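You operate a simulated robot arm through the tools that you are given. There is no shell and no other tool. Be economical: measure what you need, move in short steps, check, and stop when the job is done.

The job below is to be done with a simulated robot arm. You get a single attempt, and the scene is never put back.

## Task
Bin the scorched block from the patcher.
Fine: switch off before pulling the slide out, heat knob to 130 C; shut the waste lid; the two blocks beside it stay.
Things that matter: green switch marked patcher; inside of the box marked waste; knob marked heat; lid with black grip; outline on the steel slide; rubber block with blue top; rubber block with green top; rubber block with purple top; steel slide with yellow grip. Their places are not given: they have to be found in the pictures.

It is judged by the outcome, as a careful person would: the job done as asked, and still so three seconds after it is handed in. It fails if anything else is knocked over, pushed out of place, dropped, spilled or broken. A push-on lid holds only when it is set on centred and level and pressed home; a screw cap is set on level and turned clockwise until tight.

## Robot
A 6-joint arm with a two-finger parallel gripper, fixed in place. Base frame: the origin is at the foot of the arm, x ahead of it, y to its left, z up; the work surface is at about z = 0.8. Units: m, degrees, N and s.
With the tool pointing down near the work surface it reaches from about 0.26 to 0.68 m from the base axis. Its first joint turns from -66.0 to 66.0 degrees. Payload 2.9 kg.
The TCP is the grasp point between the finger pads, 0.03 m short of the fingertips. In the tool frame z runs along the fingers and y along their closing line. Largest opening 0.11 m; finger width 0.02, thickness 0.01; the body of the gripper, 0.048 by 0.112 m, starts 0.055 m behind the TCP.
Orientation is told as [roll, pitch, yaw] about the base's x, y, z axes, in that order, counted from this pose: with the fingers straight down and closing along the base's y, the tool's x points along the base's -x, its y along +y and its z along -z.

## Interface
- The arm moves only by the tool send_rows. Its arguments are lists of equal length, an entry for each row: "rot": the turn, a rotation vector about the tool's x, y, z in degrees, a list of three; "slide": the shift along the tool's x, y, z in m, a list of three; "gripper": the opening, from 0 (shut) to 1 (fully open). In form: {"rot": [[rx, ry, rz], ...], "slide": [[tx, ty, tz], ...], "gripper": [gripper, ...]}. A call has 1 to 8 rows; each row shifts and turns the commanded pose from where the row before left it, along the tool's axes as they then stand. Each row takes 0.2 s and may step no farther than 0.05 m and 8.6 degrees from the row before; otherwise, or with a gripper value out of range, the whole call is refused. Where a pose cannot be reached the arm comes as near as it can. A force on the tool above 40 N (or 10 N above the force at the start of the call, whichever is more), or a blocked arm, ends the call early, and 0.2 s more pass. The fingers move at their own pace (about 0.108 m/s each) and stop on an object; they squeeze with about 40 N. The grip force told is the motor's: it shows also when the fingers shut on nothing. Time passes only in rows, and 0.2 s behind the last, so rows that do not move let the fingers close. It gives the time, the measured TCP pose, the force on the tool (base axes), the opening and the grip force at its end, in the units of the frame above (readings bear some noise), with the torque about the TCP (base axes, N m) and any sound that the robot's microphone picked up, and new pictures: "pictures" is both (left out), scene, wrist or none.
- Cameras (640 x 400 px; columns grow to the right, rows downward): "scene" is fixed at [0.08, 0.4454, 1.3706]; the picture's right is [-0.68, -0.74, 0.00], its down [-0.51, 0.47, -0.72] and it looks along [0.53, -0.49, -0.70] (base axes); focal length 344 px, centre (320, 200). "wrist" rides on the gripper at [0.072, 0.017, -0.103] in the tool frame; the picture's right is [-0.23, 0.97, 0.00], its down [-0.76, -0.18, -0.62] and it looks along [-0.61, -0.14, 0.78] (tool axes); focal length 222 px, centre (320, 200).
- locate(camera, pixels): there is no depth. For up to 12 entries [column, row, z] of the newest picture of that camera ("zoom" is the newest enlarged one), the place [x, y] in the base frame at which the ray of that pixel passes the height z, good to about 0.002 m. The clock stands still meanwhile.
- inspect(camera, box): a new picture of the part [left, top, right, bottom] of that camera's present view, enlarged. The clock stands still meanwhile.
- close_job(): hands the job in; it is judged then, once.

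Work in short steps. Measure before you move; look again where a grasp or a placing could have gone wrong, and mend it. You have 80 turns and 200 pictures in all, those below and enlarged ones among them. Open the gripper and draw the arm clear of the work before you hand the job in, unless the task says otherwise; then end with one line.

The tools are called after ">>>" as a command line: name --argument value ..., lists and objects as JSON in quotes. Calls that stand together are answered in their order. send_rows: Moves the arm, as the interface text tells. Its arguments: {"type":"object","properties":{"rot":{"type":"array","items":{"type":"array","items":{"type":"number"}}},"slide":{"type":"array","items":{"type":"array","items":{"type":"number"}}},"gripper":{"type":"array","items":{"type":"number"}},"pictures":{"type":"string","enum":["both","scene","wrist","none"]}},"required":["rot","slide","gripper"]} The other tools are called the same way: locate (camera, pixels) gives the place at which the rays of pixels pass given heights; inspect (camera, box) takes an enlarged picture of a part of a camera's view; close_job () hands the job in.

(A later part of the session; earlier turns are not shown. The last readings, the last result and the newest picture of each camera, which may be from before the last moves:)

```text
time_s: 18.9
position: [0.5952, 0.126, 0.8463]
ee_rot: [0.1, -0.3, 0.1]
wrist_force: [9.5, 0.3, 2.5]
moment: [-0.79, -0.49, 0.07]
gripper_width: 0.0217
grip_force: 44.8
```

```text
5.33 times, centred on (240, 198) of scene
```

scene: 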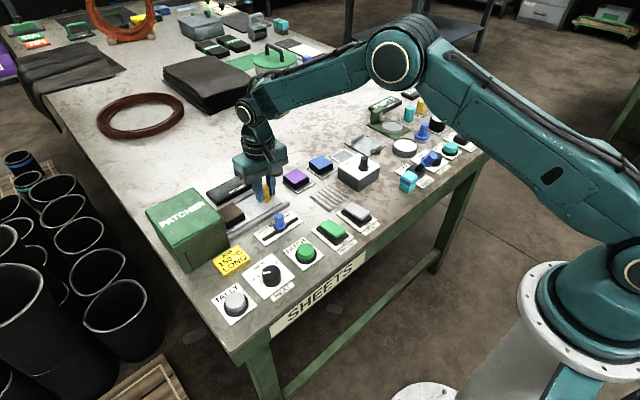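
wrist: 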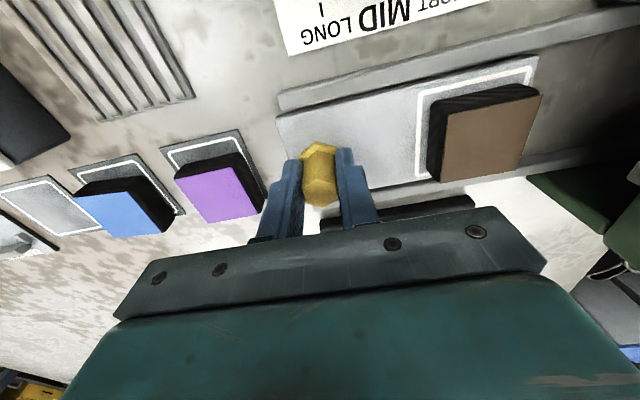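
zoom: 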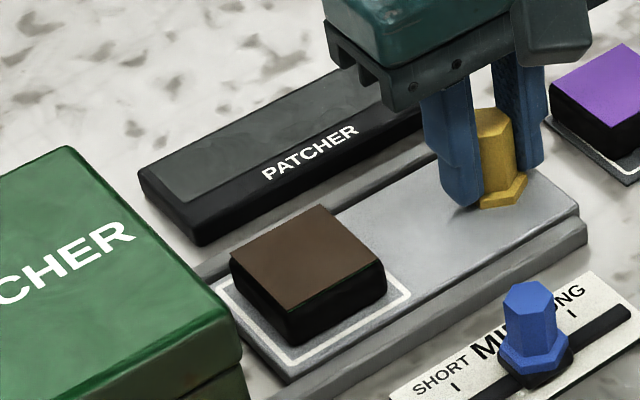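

The block is fully out. Release the grip gently and rise, then look over to the waste box.

>>> send_rows --rot '[[0, 0, 0], [0, 0, 0], [0, 0, 0], [0, 0, 0], [0, 0, 0], [0, 0, 0], [0, 0, 0], [0, 0, 0]]' --slide '[[0, 0, 0], [0, 0, 0], [0, 0, -0.04], [0, 0, -0.045], [0.03, -0.035, -0.01], [0.03, -0.035, -0.01], [0.03, -0.035, 0], [0.03, -0.035, 0]]' --gripper '[0.35, 0.35, 0.35, 0.35, 0.35, 0.35, 0.35, 0.35]' --pictures "both"

>>> inspect --camera "wrist" --box '[200, 50, 440, 200]'

>>> inspect --camera "scene" --box '[280, 120, 440, 220]'

```text
time_s: 20.7
position: [0.4732, -0.0139, 0.9491]
ee_rot: [0.1, -0.2, 0.3]
wrist_force: [-0.6, -1.1, -1.1]
moment: [0.02, -0.02, -0.04]
gripper_width: 0.0387
grip_force: 0.2
```

scene: 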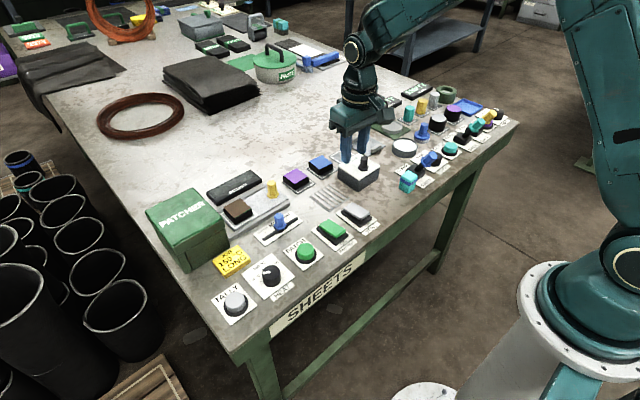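
wrist: 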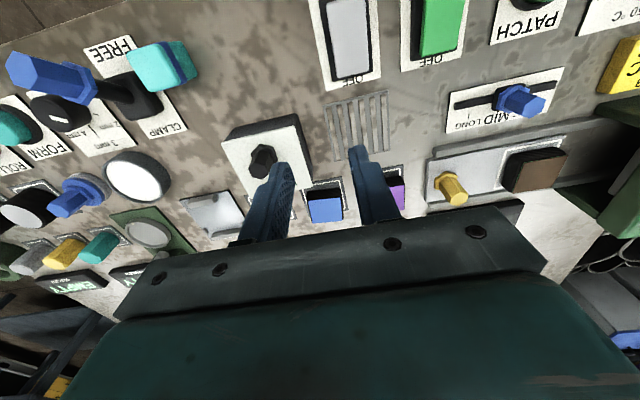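

```text
2.67 times, centred on (320, 125) of wrist
```

zoom: 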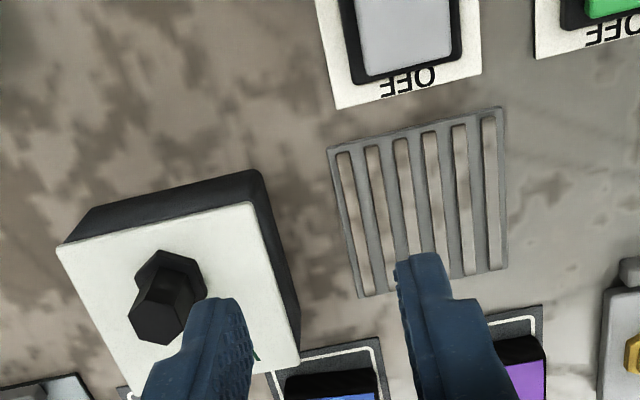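

```text
4.00 times, centred on (360, 170) of scene
```

zoom: 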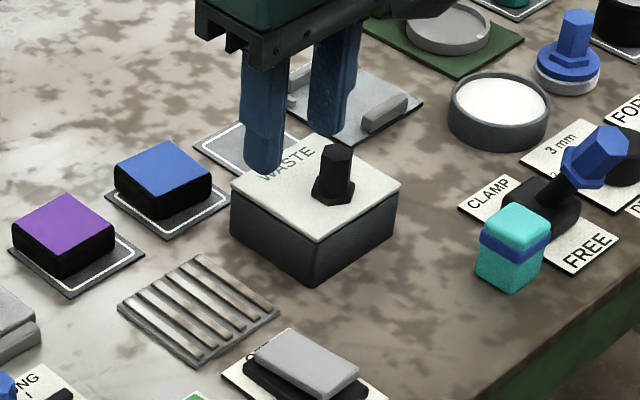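

Locate box corners, the lid grip and a free table spot in front of the box.

>>> locate --camera "scene" --pixels '[[337.5, 168, 0.84], [359, 180.5, 0.84], [380.3, 166, 0.84], [359.5, 152.5, 0.84], [365, 157, 0.87], [363.7, 170, 0.842], [374, 210, 0.8], [371, 211, 0.807], [397, 190, 0.8], [398, 222, 0.8], [430, 196, 0.8], [378.5, 225, 0.8]]'

>>> locate --camera "wrist" --pixels '[[221.4, 141.3, 0.84], [295, 126.5, 0.84], [312, 182, 0.84], [259.5, 167, 0.87], [264, 154, 0.842], [259.5, 167, 0.875], [200, 100, 0.8], [295, 50, 0.8], [220, 60, 0.8], [240, 20, 0.8]]'

```text
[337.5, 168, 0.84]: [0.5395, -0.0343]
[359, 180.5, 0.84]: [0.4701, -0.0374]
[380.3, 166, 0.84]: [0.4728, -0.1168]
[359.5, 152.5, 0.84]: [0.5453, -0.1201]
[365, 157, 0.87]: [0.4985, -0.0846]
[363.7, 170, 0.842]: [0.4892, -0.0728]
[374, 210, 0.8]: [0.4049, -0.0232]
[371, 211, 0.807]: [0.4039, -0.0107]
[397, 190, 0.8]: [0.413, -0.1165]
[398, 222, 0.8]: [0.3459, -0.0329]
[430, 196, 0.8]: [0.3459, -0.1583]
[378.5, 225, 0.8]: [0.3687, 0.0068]
```

```text
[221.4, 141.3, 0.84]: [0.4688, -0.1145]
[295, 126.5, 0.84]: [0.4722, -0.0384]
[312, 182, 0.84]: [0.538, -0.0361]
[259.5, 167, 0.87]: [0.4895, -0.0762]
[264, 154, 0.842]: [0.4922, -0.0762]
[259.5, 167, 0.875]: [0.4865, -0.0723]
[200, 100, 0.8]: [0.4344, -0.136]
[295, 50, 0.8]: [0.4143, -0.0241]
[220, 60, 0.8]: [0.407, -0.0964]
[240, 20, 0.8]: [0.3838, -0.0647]
```

Lid centre ≈(0.505, −0.077), grip ≈(0.491, −0.076). I move above the grip.

>>> send_rows --rot '[[0, 0, 0], [0, 0, 0], [0, 0, 0]]' --slide '[[-0.009, -0.031, 0.01], [-0.009, -0.031, 0.01], [0, 0, 0]]' --gripper '[0.5, 0.5, 0.5]' --pictures "wrist"

>>> inspect --camera "wrist" --box '[240, 80, 400, 180]'

>>> inspect --camera "scene" --box '[320, 130, 400, 180]'

```text
time_s: 21.5
position: [0.4947, -0.0746, 0.9289]
ee_rot: [0.1, -0.2, 0.0]
wrist_force: [-0.1, 0.0, -0.3]
moment: [0.01, 0.02, -0.01]
gripper_width: 0.0552
grip_force: 0.1
```

wrist: 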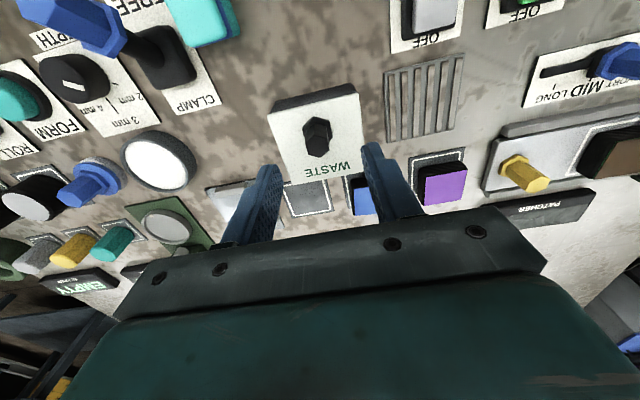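

```text
4.00 times, centred on (320, 130) of wrist
```

zoom: 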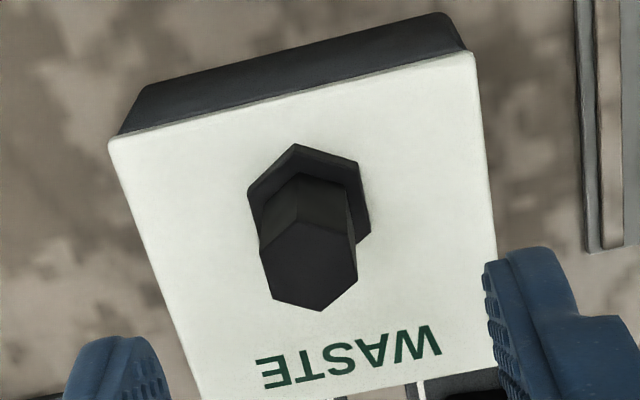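

```text
8.00 times, centred on (360, 155) of scene
```

zoom: 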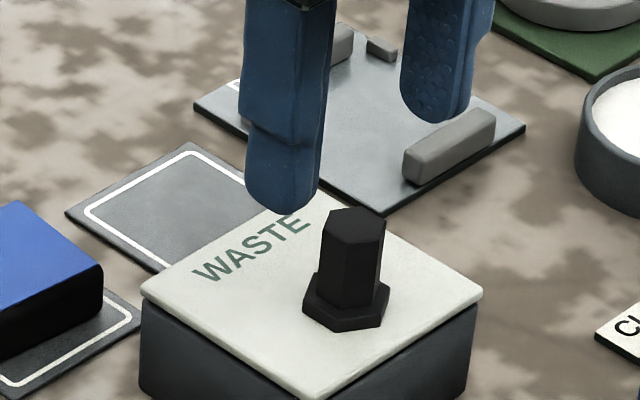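

>>> locate --camera "wrist" --pixels '[[317.5, 128.2, 0.842], [317.5, 147.5, 0.87], [317.5, 147.5, 0.88], [267.5, 115, 0.84], [358.5, 93.5, 0.84], [364, 142, 0.84]]'

>>> locate --camera "scene" --pixels '[[363.25, 167.75, 0.843], [364.6, 158.1, 0.87], [364.6, 158.1, 0.88]]'

```text
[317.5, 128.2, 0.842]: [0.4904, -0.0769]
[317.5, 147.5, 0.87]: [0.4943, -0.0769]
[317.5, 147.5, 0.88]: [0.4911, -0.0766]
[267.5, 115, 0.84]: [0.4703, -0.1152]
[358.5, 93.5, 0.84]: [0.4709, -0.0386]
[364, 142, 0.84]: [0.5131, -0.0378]
```

```text
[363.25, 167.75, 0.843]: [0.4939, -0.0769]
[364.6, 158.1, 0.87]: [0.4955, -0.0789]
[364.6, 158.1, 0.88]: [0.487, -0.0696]
```

Descend on the black grip (0.492, −0.077) to z≈0.877 and close.

>>> send_rows --rot '[[0, 0, 0], [0, 0, 0], [0, 0, 0], [0, 0, 0], [0, 0, 0], [0, 0, 0]]' --slide '[[0.002, -0.002, 0.025], [0, 0, 0.016], [0, 0, 0.01], [0, 0, 0], [0, 0, 0], [0, 0, 0]]' --gripper '[0.5, 0.5, 0.5, 0.1, 0.1, 0.1]' --pictures "scene"

>>> inspect --camera "scene" --box '[320, 130, 400, 180]'

```text
time_s: 22.9
position: [0.491, -0.0765, 0.8781]
ee_rot: [0.3, -0.2, 0.1]
wrist_force: [-0.8, 6.3, -0.3]
moment: [-0.59, -0.29, 0.03]
gripper_width: 0.0194
grip_force: 45.5
```

scene: 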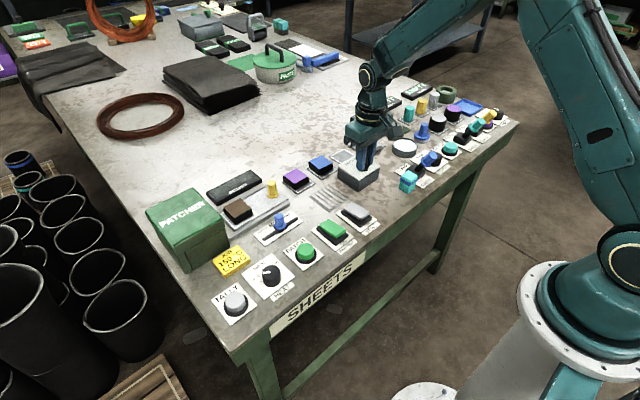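

```text
8.00 times, centred on (360, 155) of scene
```

zoom: 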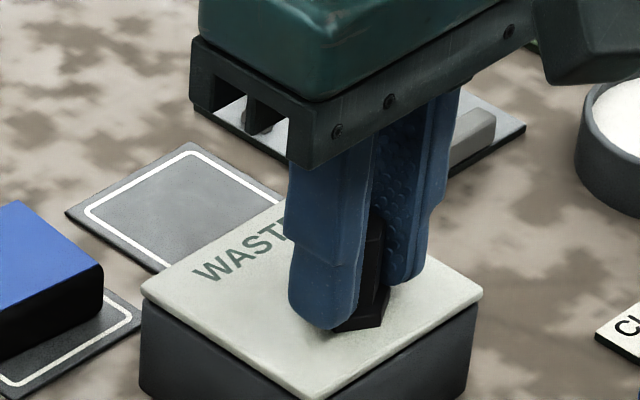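

Gripped. The grip sits off-centre, so the lid may be hinged; lift only a little and check the force.

>>> send_rows --rot '[[0, 0, 0], [0, 0, 0], [0, 0, 0]]' --slide '[[0, 0, -0.004], [0, 0, -0.004], [0, 0, -0.004]]' --gripper '[0.1, 0.1, 0.1]' --pictures "wrist"

>>> inspect --camera "scene" --box '[320, 130, 400, 180]'

>>> inspect --camera "wrist" --box '[240, 80, 400, 180]'

```text
time_s: 23.7
position: [0.4899, -0.0756, 0.8879]
ee_rot: [0.2, 0.1, 0.1]
wrist_force: [0.1, 6.7, -32.1]
moment: [-0.22, 0.24, 0.03]
gripper_width: 0.0191
grip_force: 45.7
```

wrist: 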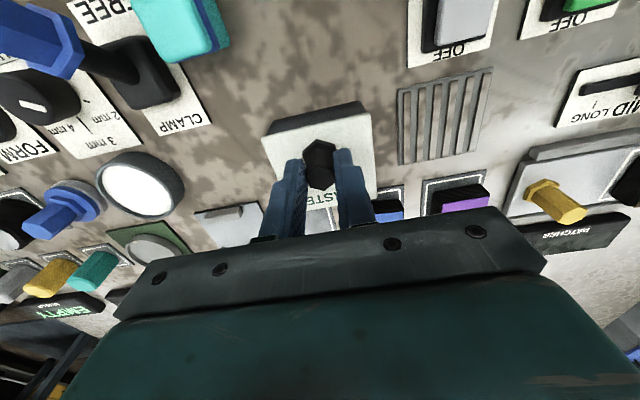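

```text
8.00 times, centred on (360, 155) of scene
```

zoom: 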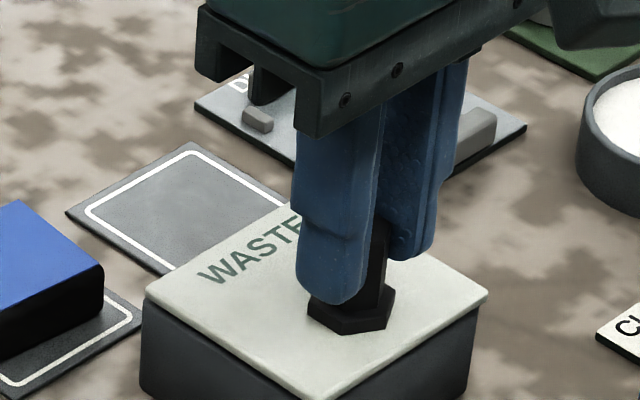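

```text
4.00 times, centred on (320, 130) of wrist
```

zoom: 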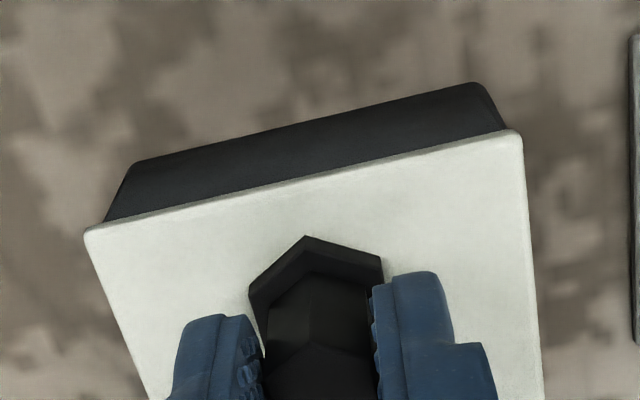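

The fingers slipped up about 1 cm; the lid seems held. Look at the box/lid seam closely.

>>> inspect --camera "scene" --box '[332, 160, 388, 195]'

>>> inspect --camera "wrist" --box '[256, 95, 384, 175]'

```text
11.43 times, centred on (360, 178) of scene
```

zoom: 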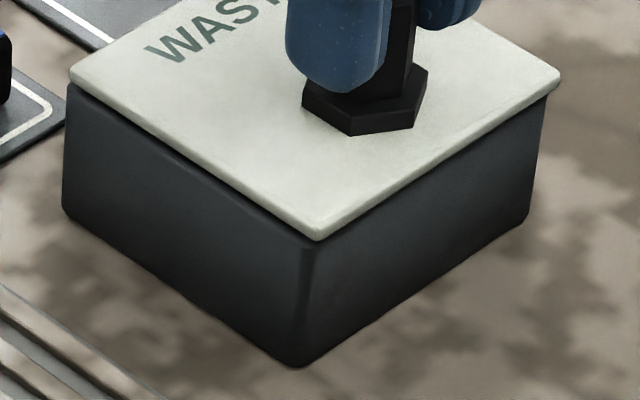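

```text
5.00 times, centred on (320, 135) of wrist
```

zoom: 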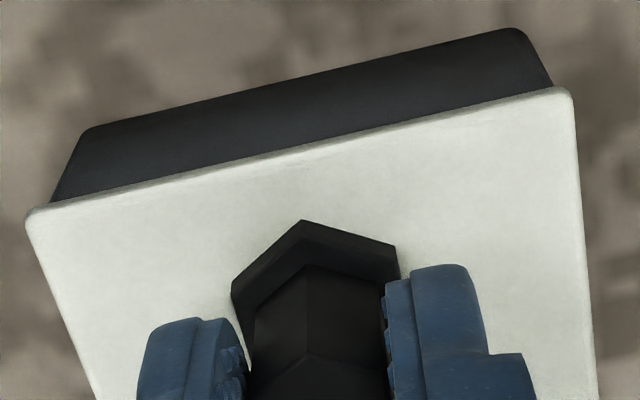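

Measure the lid corners now against before (0.4703,−0.1152)/(0.4709,−0.0386).

>>> locate --camera "wrist" --pixels '[[261.6, 137.4, 0.84], [370, 113, 0.84], [317, 145, 0.842], [266.5, 135, 0.834], [367, 112, 0.834], [274, 121, 0.8], [358, 101, 0.8]]'

>>> locate --camera "scene" --pixels '[[338.1, 167, 0.84], [359.8, 180.7, 0.84], [381, 167.3, 0.84], [337.6, 178.5, 0.8], [357.8, 191.9, 0.8], [377.8, 179.5, 0.8]]'

```text
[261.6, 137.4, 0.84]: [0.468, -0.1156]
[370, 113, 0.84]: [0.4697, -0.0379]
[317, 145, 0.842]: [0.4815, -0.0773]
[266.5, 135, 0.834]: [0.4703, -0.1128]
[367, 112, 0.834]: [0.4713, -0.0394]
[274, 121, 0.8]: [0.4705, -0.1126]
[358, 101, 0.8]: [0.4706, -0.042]
```

```text
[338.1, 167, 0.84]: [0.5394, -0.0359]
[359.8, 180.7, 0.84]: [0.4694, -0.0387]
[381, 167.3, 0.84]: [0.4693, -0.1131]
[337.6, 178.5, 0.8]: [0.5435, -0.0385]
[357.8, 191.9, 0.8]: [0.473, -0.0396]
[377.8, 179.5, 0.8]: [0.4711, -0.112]
```

The lid crept about 1–2 mm toward −x, hinting that it slides. I regrip lower and test a gentle pull toward the arm.

>>> send_rows --rot '[[0, 0, 0], [0, 0, 0], [0, 0, 0], [0, 0, 0], [0, 0, 0], [0, 0, 0], [0, 0, 0]]' --slide '[[0, 0, 0], [0, 0, 0.008], [0, 0, 0.006], [0, 0, 0], [0, 0, 0], [0.003, 0, 0], [0.003, 0, 0]]' --gripper '[0.4, 0.4, 0.4, 0.1, 0.1, 0.1, 0.1]' --pictures "wrist"

>>> inspect --camera "scene" --box '[332, 160, 388, 195]'

```text
time_s: 25.3
position: [0.4854, -0.077, 0.8775]
ee_rot: [0.2, -0.2, 0.2]
wrist_force: [-0.4, 18.5, 3.3]
moment: [-0.48, -0.36, 0.14]
gripper_width: 0.0198
grip_force: 45.8
```

wrist: 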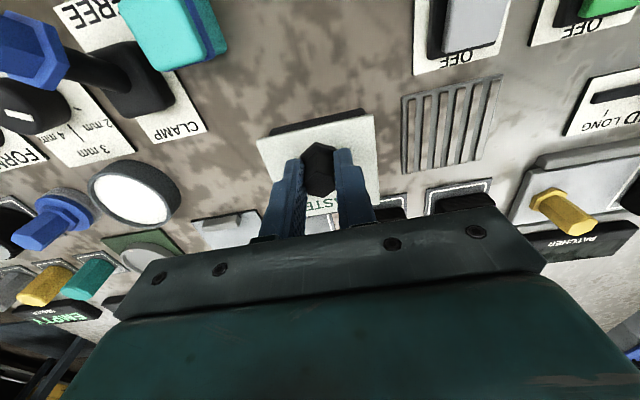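

```text
11.43 times, centred on (360, 178) of scene
```

zoom: 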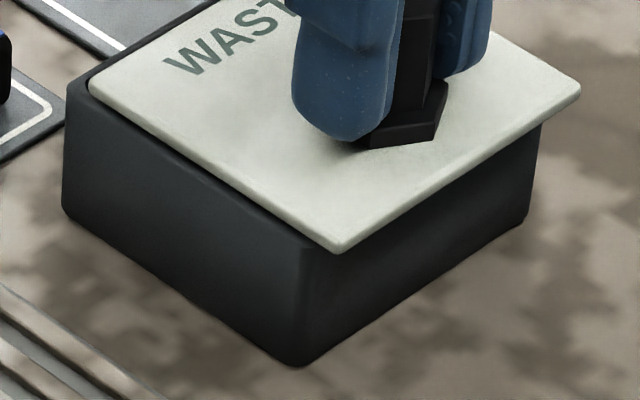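

The lid slides freely toward the arm. Before pulling on, check the clearance to the teal block at the clamp.

>>> locate --camera "scene" --pixels '[[408, 172, 0.84], [400, 190, 0.8], [400, 175, 0.84], [410, 192, 0.8]]'

>>> locate --camera "wrist" --pixels '[[226, 45, 0.83], [160, 65, 0.83], [210, 60, 0.84]]'

```text
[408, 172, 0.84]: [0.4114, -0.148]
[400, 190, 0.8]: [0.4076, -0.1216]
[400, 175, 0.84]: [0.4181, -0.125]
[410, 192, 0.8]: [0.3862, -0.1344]
```

```text
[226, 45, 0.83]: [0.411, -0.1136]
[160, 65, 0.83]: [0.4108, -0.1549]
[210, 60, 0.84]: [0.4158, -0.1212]
```

>>> inspect --camera "wrist" --box '[80, 0, 240, 100]'

>>> inspect --camera "scene" --box '[380, 155, 444, 195]'

```text
4.00 times, centred on (160, 50) of wrist
```

zoom: 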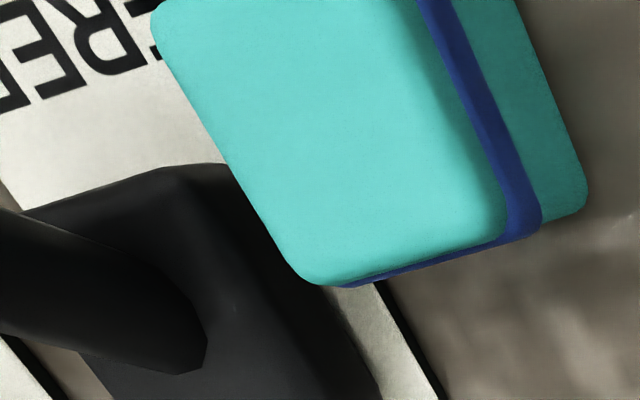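

```text
10.00 times, centred on (412, 175) of scene
```

zoom: 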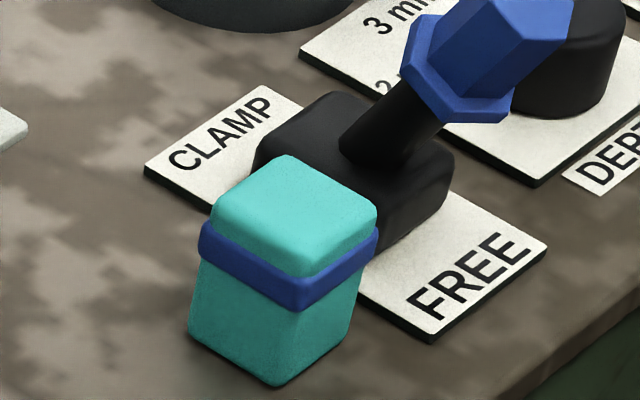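

>>> locate --camera "wrist" --pixels '[[226, 50, 0.8], [206.3, 56.3, 0.83], [206.3, 56.3, 0.84], [206.3, 56.3, 0.85]]'

>>> locate --camera "scene" --pixels '[[399, 188.5, 0.8], [401.2, 177, 0.83], [401.2, 177, 0.84], [401.2, 177, 0.85], [406.5, 193.5, 0.8], [410, 182.5, 0.84]]'

```text
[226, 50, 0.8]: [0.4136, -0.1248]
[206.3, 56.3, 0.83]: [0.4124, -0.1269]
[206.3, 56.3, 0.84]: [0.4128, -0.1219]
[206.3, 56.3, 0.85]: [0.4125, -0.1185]
```

```text
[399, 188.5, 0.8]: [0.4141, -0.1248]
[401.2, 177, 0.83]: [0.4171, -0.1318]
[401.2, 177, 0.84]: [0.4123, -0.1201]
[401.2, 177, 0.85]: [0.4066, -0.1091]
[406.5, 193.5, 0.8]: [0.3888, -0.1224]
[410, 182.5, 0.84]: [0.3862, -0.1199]
```

Teal block's side is at y≈−0.122, the lid's at −0.1155, so it passes. Pull on by 0.045 m.

>>> send_rows --rot '[[0, 0, 0], [0, 0, 0], [0, 0, 0], [0, 0, 0], [0, 0, 0]]' --slide '[[0.005, 0.0012, 0], [0.01, 0, 0], [0.01, 0, 0], [0.01, 0, 0], [0.01, 0, 0]]' --gripper '[0.1, 0.1, 0.1, 0.1, 0.1]' --pictures "wrist"

>>> inspect --camera "scene" --box '[320, 135, 416, 195]'

```text
time_s: 26.5
position: [0.4402, -0.0759, 0.8775]
ee_rot: [0.0, -0.3, 0.1]
wrist_force: [0.7, 12.8, 17.8]
moment: [-0.43, 0.4, 0.07]
gripper_width: 0.0196
grip_force: 45.7
```

wrist: 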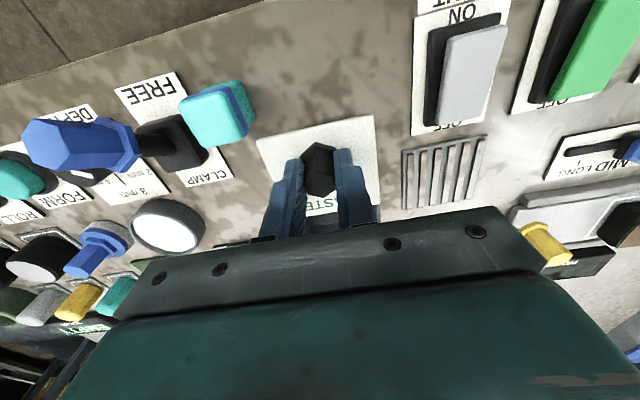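

```text
6.67 times, centred on (368, 165) of scene
```

zoom: 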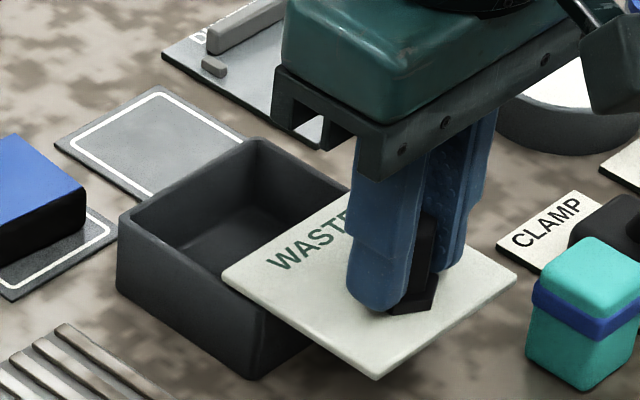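

It opens well. Pull another 0.012 m to widen the opening.

>>> send_rows --rot '[[0, 0, 0], [0, 0, 0], [0, 0, 0]]' --slide '[[0.004, 0, -0.0005], [0.004, 0, 0], [0.004, 0, 0]]' --gripper '[0.1, 0.1, 0.1]' --pictures "none"

>>> inspect --camera "scene" --box '[320, 135, 416, 195]'

```text
time_s: 27.3
position: [0.427, -0.0771, 0.8766]
ee_rot: [0.2, -0.5, 0.1]
wrist_force: [0.9, 9.8, 16.3]
moment: [-0.49, -0.76, 0.01]
gripper_width: 0.0195
grip_force: 44.7
```

```text
6.67 times, centred on (368, 165) of scene
```

zoom: 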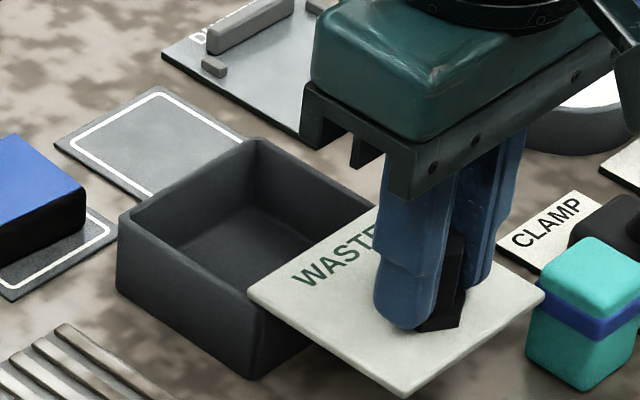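

Opening is nearly full. Release slowly and rise; check the lid stays level.

>>> send_rows --rot '[[0, 0, 0], [0, 0, 0], [0, 0, 0], [0, 0, 0], [0, 0, 0]]' --slide '[[0, 0, 0], [0, 0, 0], [0, 0, -0.03], [0, 0, -0.04], [0, 0, -0.03]]' --gripper '[0.3, 0.4, 0.4, 0.4, 0.4]' --pictures "both"

>>> inspect --camera "scene" --box '[320, 135, 416, 195]'

>>> inspect --camera "scene" --box '[200, 170, 296, 230]'

```text
time_s: 28.5
position: [0.4294, -0.0739, 0.9769]
ee_rot: [0.0, -0.2, 0.0]
wrist_force: [0.4, 0.0, 0.3]
moment: [-0.01, -0.01, -0.03]
gripper_width: 0.0442
grip_force: 0.0
```

scene: 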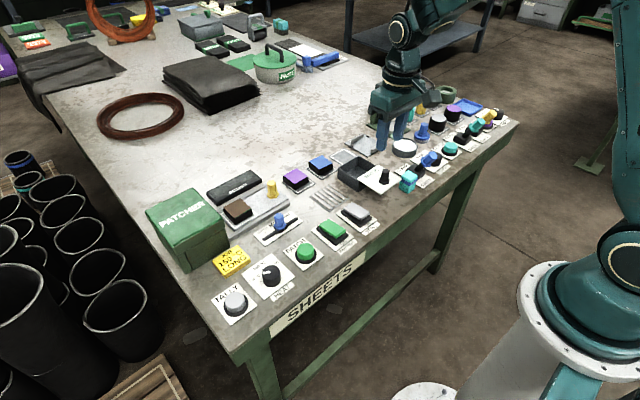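
wrist: 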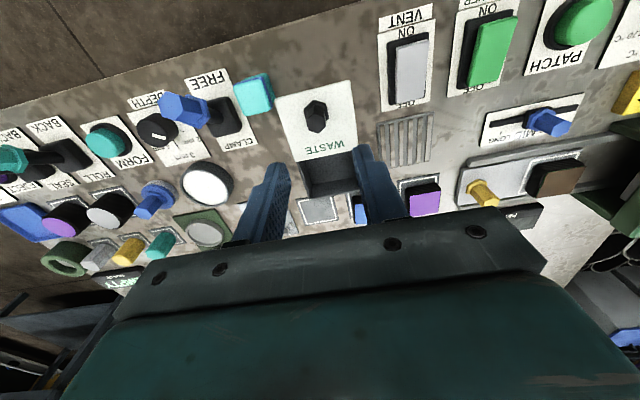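

```text
6.67 times, centred on (368, 165) of scene
```

zoom: 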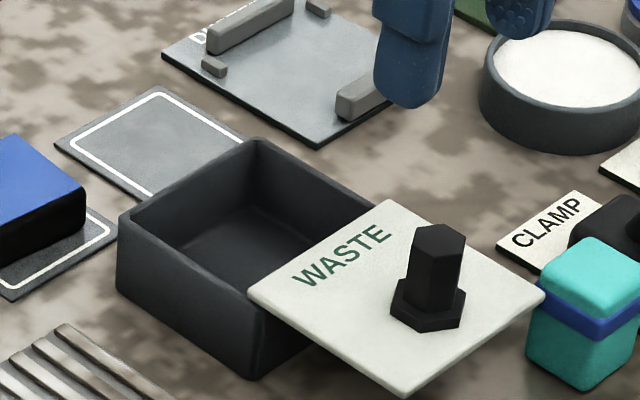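

```text
6.67 times, centred on (248, 200) of scene
```

zoom: 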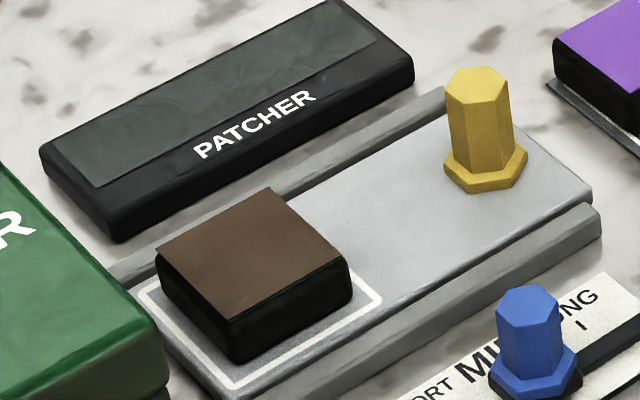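

Lid holds level, opening clear. Locate the scorched block's corners and the opening's corners.

>>> locate --camera "scene" --pixels '[[223.4, 207.5, 0.83], [240.2, 198.2, 0.83], [252, 207.5, 0.83], [235, 218, 0.83], [235.5, 224.5, 0.807], [253, 213.5, 0.807], [339, 167.3, 0.836], [358, 156.5, 0.836], [357.5, 177.5, 0.836], [376.5, 166, 0.836]]'

>>> locate --camera "wrist" --pixels '[[540, 163, 0.83], [584, 160, 0.83], [528, 193, 0.83], [571, 194, 0.83]]'

```text
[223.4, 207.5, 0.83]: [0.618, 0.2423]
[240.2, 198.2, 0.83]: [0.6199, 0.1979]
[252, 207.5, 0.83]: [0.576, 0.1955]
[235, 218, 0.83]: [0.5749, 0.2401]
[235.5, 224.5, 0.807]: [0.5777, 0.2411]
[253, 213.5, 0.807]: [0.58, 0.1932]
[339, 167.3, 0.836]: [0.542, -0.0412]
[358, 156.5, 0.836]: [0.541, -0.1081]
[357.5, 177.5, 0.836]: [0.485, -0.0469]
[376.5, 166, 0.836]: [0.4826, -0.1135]
```

```text
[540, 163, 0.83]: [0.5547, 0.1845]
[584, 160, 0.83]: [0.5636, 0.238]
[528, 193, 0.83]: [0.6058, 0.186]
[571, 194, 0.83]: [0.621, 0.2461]
```

Block centre ≈(0.597, 0.219), about 0.045 square. Move above it at height.

>>> send_rows --rot '[[0, 0, 0], [0, 0, 0], [0, 0, 0], [0, 0, 0], [0, 0, 0], [0, 0, 0], [0, 0, 0], [0, 0, 0]]' --slide '[[-0.021, 0.0366, 0], [-0.021, 0.0366, 0], [-0.021, 0.0366, 0], [-0.021, 0.0366, 0], [-0.021, 0.0366, 0], [-0.021, 0.0366, 0.01], [-0.021, 0.0366, 0.02], [-0.021, 0.0366, 0.02]]' --gripper '[0.65, 0.65, 0.65, 0.65, 0.65, 0.65, 0.65, 0.65]' --pictures "wrist"

>>> inspect --camera "wrist" --box '[240, 80, 400, 180]'

>>> inspect --camera "scene" --box '[180, 150, 308, 230]'

```text
time_s: 30.3
position: [0.5918, 0.215, 0.9268]
ee_rot: [0.1, -0.2, 0.1]
wrist_force: [0.8, 0.1, -0.1]
moment: [-0.04, 0.04, 0.0]
gripper_width: 0.0716
grip_force: 0.0
```

wrist: 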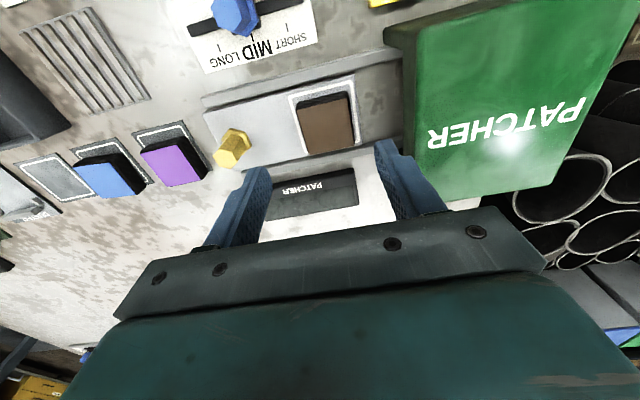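

```text
4.00 times, centred on (320, 130) of wrist
```

zoom: 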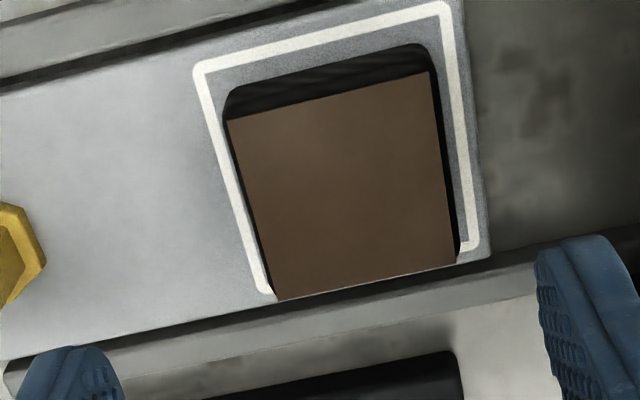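

```text
5.00 times, centred on (244, 190) of scene
```

zoom: 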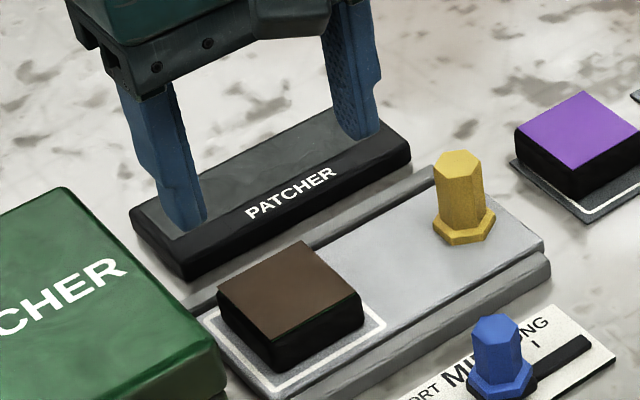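

>>> locate --camera "wrist" --pixels '[[297, 110, 0.83], [347.5, 97.5, 0.83], [353.75, 146.25, 0.83], [309.5, 154.5, 0.83], [360, 142, 0.807], [305, 153.5, 0.807]]'

```text
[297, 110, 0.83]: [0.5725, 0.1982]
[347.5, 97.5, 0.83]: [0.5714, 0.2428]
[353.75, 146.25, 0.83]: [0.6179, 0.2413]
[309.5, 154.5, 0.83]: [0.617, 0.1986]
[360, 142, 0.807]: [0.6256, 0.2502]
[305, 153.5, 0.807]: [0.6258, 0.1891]
```

Centre (0.5955, 0.220). Shift, descend to z≈0.845 and close on the block's upper half.

>>> send_rows --rot '[[0, 0, 0], [0, 0, 0], [0, 0, 0], [0, 0, 0], [0, 0, 0], [0, 0, 0], [0, 0, 0]]' --slide '[[-0.0035, 0.005, 0.02], [0, 0, 0.025], [0, 0, 0.022], [0, 0, 0.015], [0, 0, 0], [0, 0, 0], [0, 0, 0]]' --gripper '[0.62, 0.62, 0.62, 0.62, 0.3, 0.3, 0.3]' --pictures "wrist"

>>> inspect --camera "scene" --box '[180, 160, 308, 240]'

```text
time_s: 31.9
position: [0.5983, 0.22, 0.8485]
ee_rot: [0.0, -0.3, 0.1]
wrist_force: [-0.2, -0.8, -0.6]
moment: [0.0, -0.01, -0.01]
gripper_width: 0.047
grip_force: 40.2
```

wrist: 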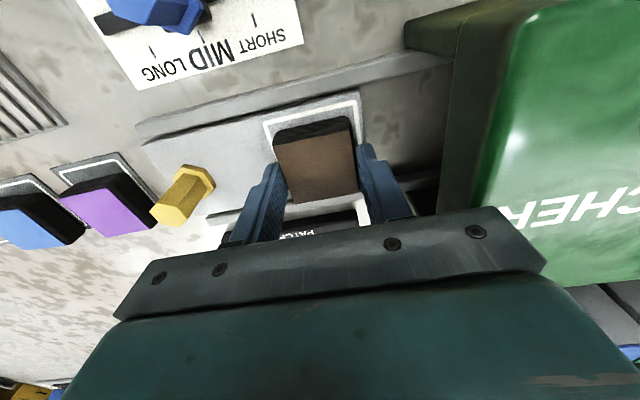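

```text
5.00 times, centred on (244, 200) of scene
```

zoom: 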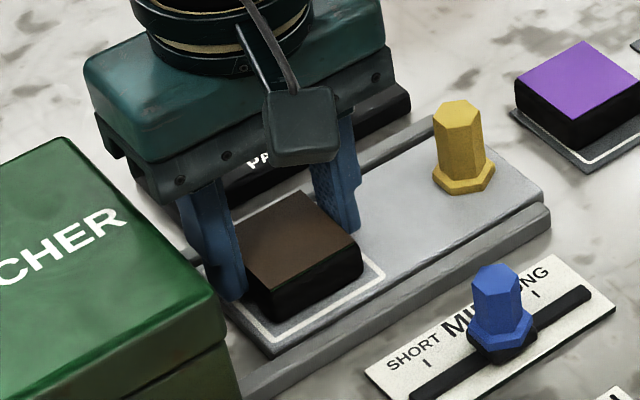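

Gripped at 0.047. Lift and check.

>>> send_rows --rot '[[0, 0, 0], [0, 0, 0], [0, 0, 0], [0, 0, 0], [0, 0, 0]]' --slide '[[0, 0, 0], [0, 0, -0.02], [0, 0, -0.03], [0, 0, -0.03], [0, 0, -0.02]]' --gripper '[0.3, 0.3, 0.3, 0.3, 0.3]' --pictures "wrist"

>>> inspect --camera "scene" --box '[180, 140, 308, 220]'

```text
time_s: 33.1
position: [0.598, 0.2212, 0.9492]
ee_rot: [0.1, -0.3, 0.1]
wrist_force: [0.1, 0.8, -0.2]
moment: [-0.01, -0.01, 0.03]
gripper_width: 0.0467
grip_force: 39.8
```

wrist: 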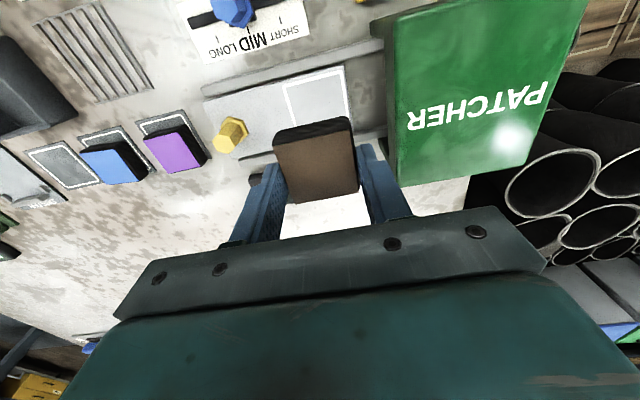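

```text
5.00 times, centred on (244, 180) of scene
```

zoom: 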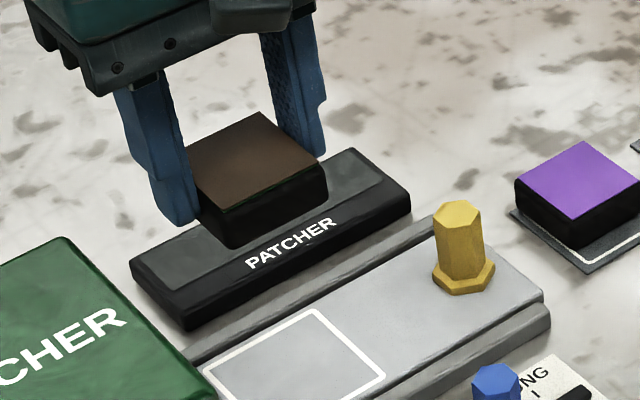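

Holding the block. Carry it over the open waste box.

>>> send_rows --rot '[[0, 0, 0], [0, 0, 0], [0, 0, 0], [0, 0, 0], [0, 0, 0], [0, 0, 0], [0, 0, 0], [0, 0, 0]]' --slide '[[0.011, -0.0373, 0], [0.011, -0.0373, 0], [0.011, -0.0373, 0], [0.011, -0.0373, 0], [0.011, -0.0373, 0], [0.011, -0.0373, 0], [0.011, -0.0373, 0], [0.011, -0.0373, 0]]' --gripper '[0.3, 0.3, 0.3, 0.3, 0.3, 0.3, 0.3, 0.3]' --pictures "wrist"

>>> send_rows --rot '[[0, 0, 0], [0, 0, 0]]' --slide '[[0, 0, 0.02], [0, 0, 0.01]]' --gripper '[0.3, 0.3]' --pictures "wrist"

>>> inspect --camera "scene" --box '[310, 120, 406, 180]'

>>> inspect --camera "wrist" --box '[240, 80, 400, 180]'

```text
time_s: 34.9
position: [0.5128, -0.0781, 0.9435]
ee_rot: [0.1, -0.3, 0.2]
wrist_force: [0.1, 0.0, -0.9]
moment: [0.03, 0.02, -0.01]
gripper_width: 0.0468
grip_force: 40.5
```

wrist: 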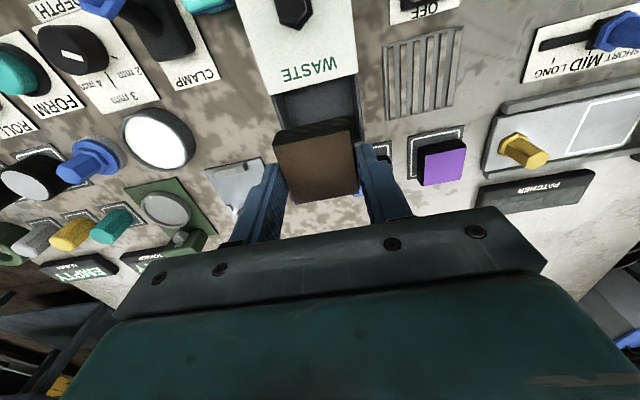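

```text
time_s: 35.5
position: [0.5107, -0.0771, 0.9142]
ee_rot: [0.1, -0.3, 0.1]
wrist_force: [0.0, 0.6, -0.5]
moment: [0.02, 0.02, 0.04]
gripper_width: 0.0468
grip_force: 39.8
```

wrist: 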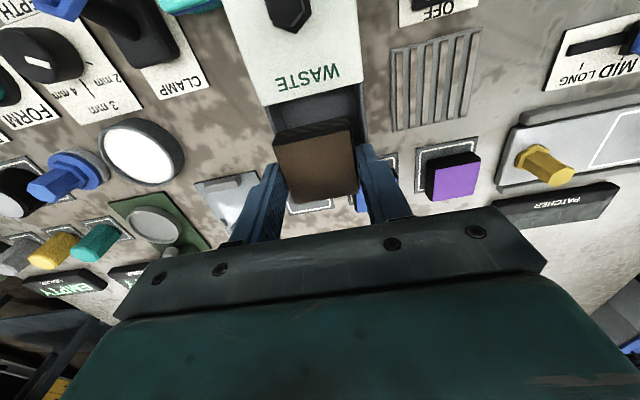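

```text
6.67 times, centred on (358, 150) of scene
```

zoom: 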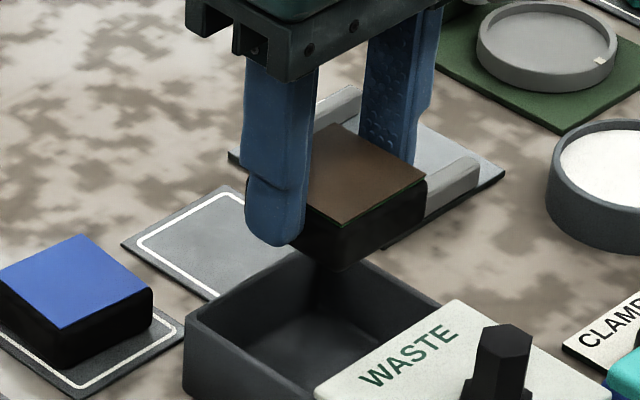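

```text
4.00 times, centred on (320, 130) of wrist
```

zoom: 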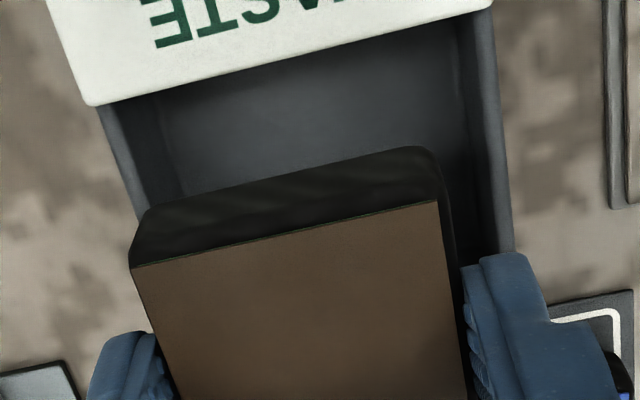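

>>> locate --camera "wrist" --pixels '[[263.75, 106.25, 0.84], [362.5, 81.25, 0.84], [266, 108, 0.836], [272, 107, 0.836], [355, 87, 0.836], [361, 87, 0.836]]'

>>> locate --camera "scene" --pixels '[[337.7, 167, 0.836], [340, 167.5, 0.836], [357.2, 178.3, 0.84], [378.5, 164.8, 0.84]]'

```text
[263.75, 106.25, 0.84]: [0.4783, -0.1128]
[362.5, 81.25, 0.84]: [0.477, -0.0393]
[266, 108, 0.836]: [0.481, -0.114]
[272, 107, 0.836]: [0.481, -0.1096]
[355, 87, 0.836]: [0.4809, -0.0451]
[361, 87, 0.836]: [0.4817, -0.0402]
```

```text
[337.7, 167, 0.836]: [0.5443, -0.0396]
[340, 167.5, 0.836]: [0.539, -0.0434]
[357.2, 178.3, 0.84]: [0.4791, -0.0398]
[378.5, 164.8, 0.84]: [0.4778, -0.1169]
```

Block is centred over the opening (x 0.478–0.538). Lower until the tips sit just above the rim.

>>> send_rows --rot '[[0, 0, 0], [0, 0, 0], [0, 0, 0], [0, 0, 0]]' --slide '[[0, 0, 0.015], [0, 0, 0.015], [0, 0, 0.008], [0, 0, 0.005]]' --gripper '[0.3, 0.3, 0.3, 0.3]' --pictures "wrist"

>>> inspect --camera "scene" --box '[310, 130, 406, 190]'

>>> inspect --camera "wrist" --box '[240, 80, 400, 180]'

```text
time_s: 36.5
position: [0.5127, -0.0785, 0.8727]
ee_rot: [0.1, -0.3, 0.0]
wrist_force: [0.2, -0.4, -0.5]
moment: [0.0, 0.04, -0.01]
gripper_width: 0.047
grip_force: 39.9
```

wrist: 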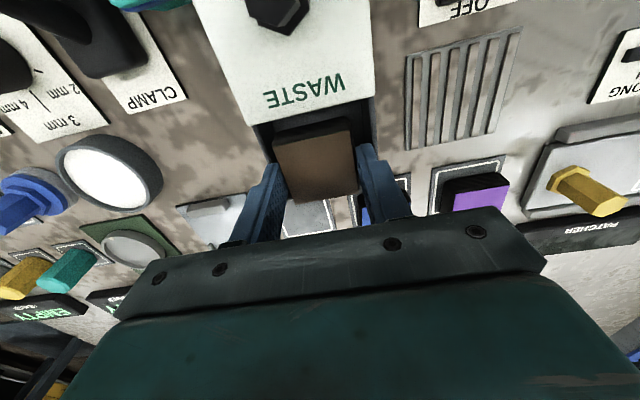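

```text
6.67 times, centred on (358, 160) of scene
```

zoom: 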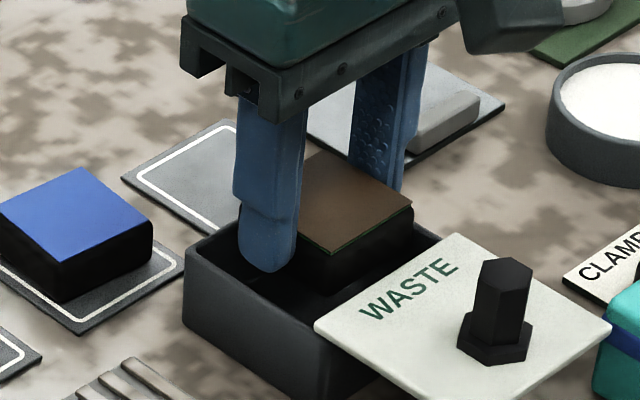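

```text
4.00 times, centred on (320, 130) of wrist
```

zoom: 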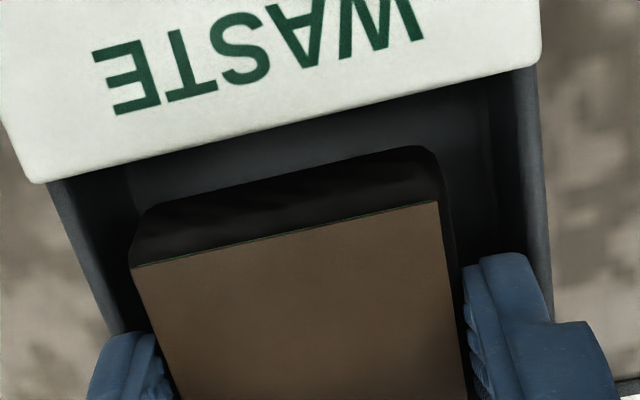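

Front gap is larger than the back gap; shift 0.003 m toward the lid, then release.

>>> send_rows --rot '[[0, 0, 0], [0, 0, 0], [0, 0, 0], [0, 0, 0]]' --slide '[[0.003, 0, 0.002], [0, 0, 0], [0, 0, 0], [0, 0, 0]]' --gripper '[0.3, 0.3, 0.52, 0.52]' --pictures "none"

>>> send_rows --rot '[[0, 0, 0], [0, 0, 0], [0, 0, 0], [0, 0, 0]]' --slide '[[0, 0, -0.03], [0, 0, -0.04], [0.03, 0, -0.02], [0.04, 0, 0]]' --gripper '[0.52, 0.52, 0.52, 0.52]' --pictures "both"

>>> inspect --camera "scene" --box '[310, 130, 406, 190]'

>>> inspect --camera "wrist" --box '[240, 80, 400, 180]'

```text
time_s: 37.5
position: [0.5099, -0.0784, 0.8705]
ee_rot: [0.1, -0.3, 0.0]
wrist_force: [1.3, 0.0, 0.0]
moment: [0.01, 0.05, -0.01]
gripper_width: 0.057
grip_force: 0.0
```

```text
time_s: 38.5
position: [0.4423, -0.0758, 0.9589]
ee_rot: [0.1, -0.3, 0.2]
wrist_force: [0.0, -0.6, 0.4]
moment: [-0.02, -0.03, 0.01]
gripper_width: 0.0572
grip_force: 0.0
```

scene: 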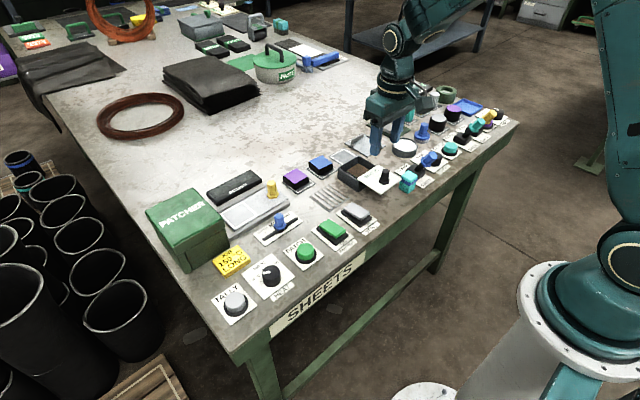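
wrist: 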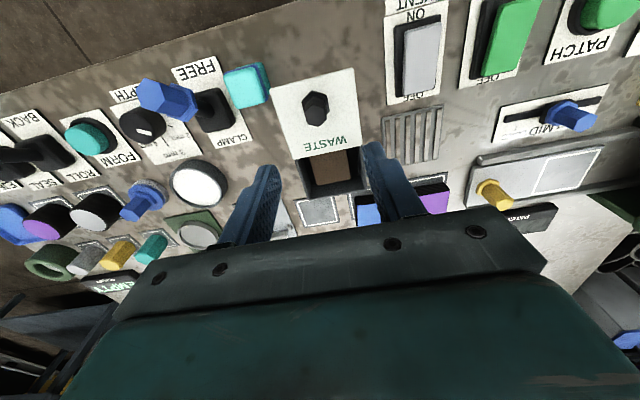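

```text
6.67 times, centred on (358, 160) of scene
```

zoom: 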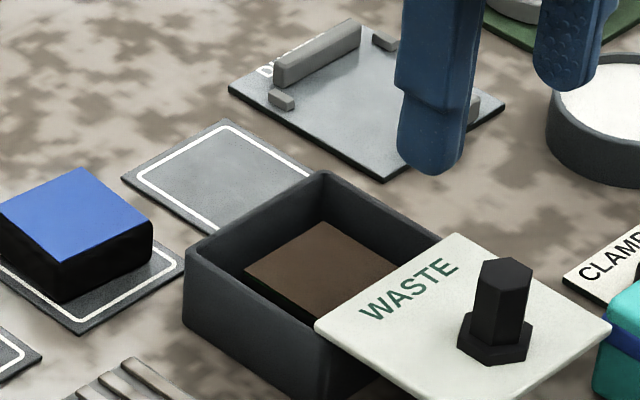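

```text
4.00 times, centred on (320, 130) of wrist
```

zoom: 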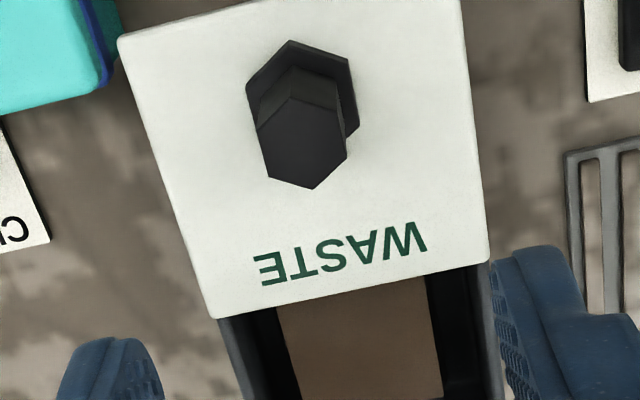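

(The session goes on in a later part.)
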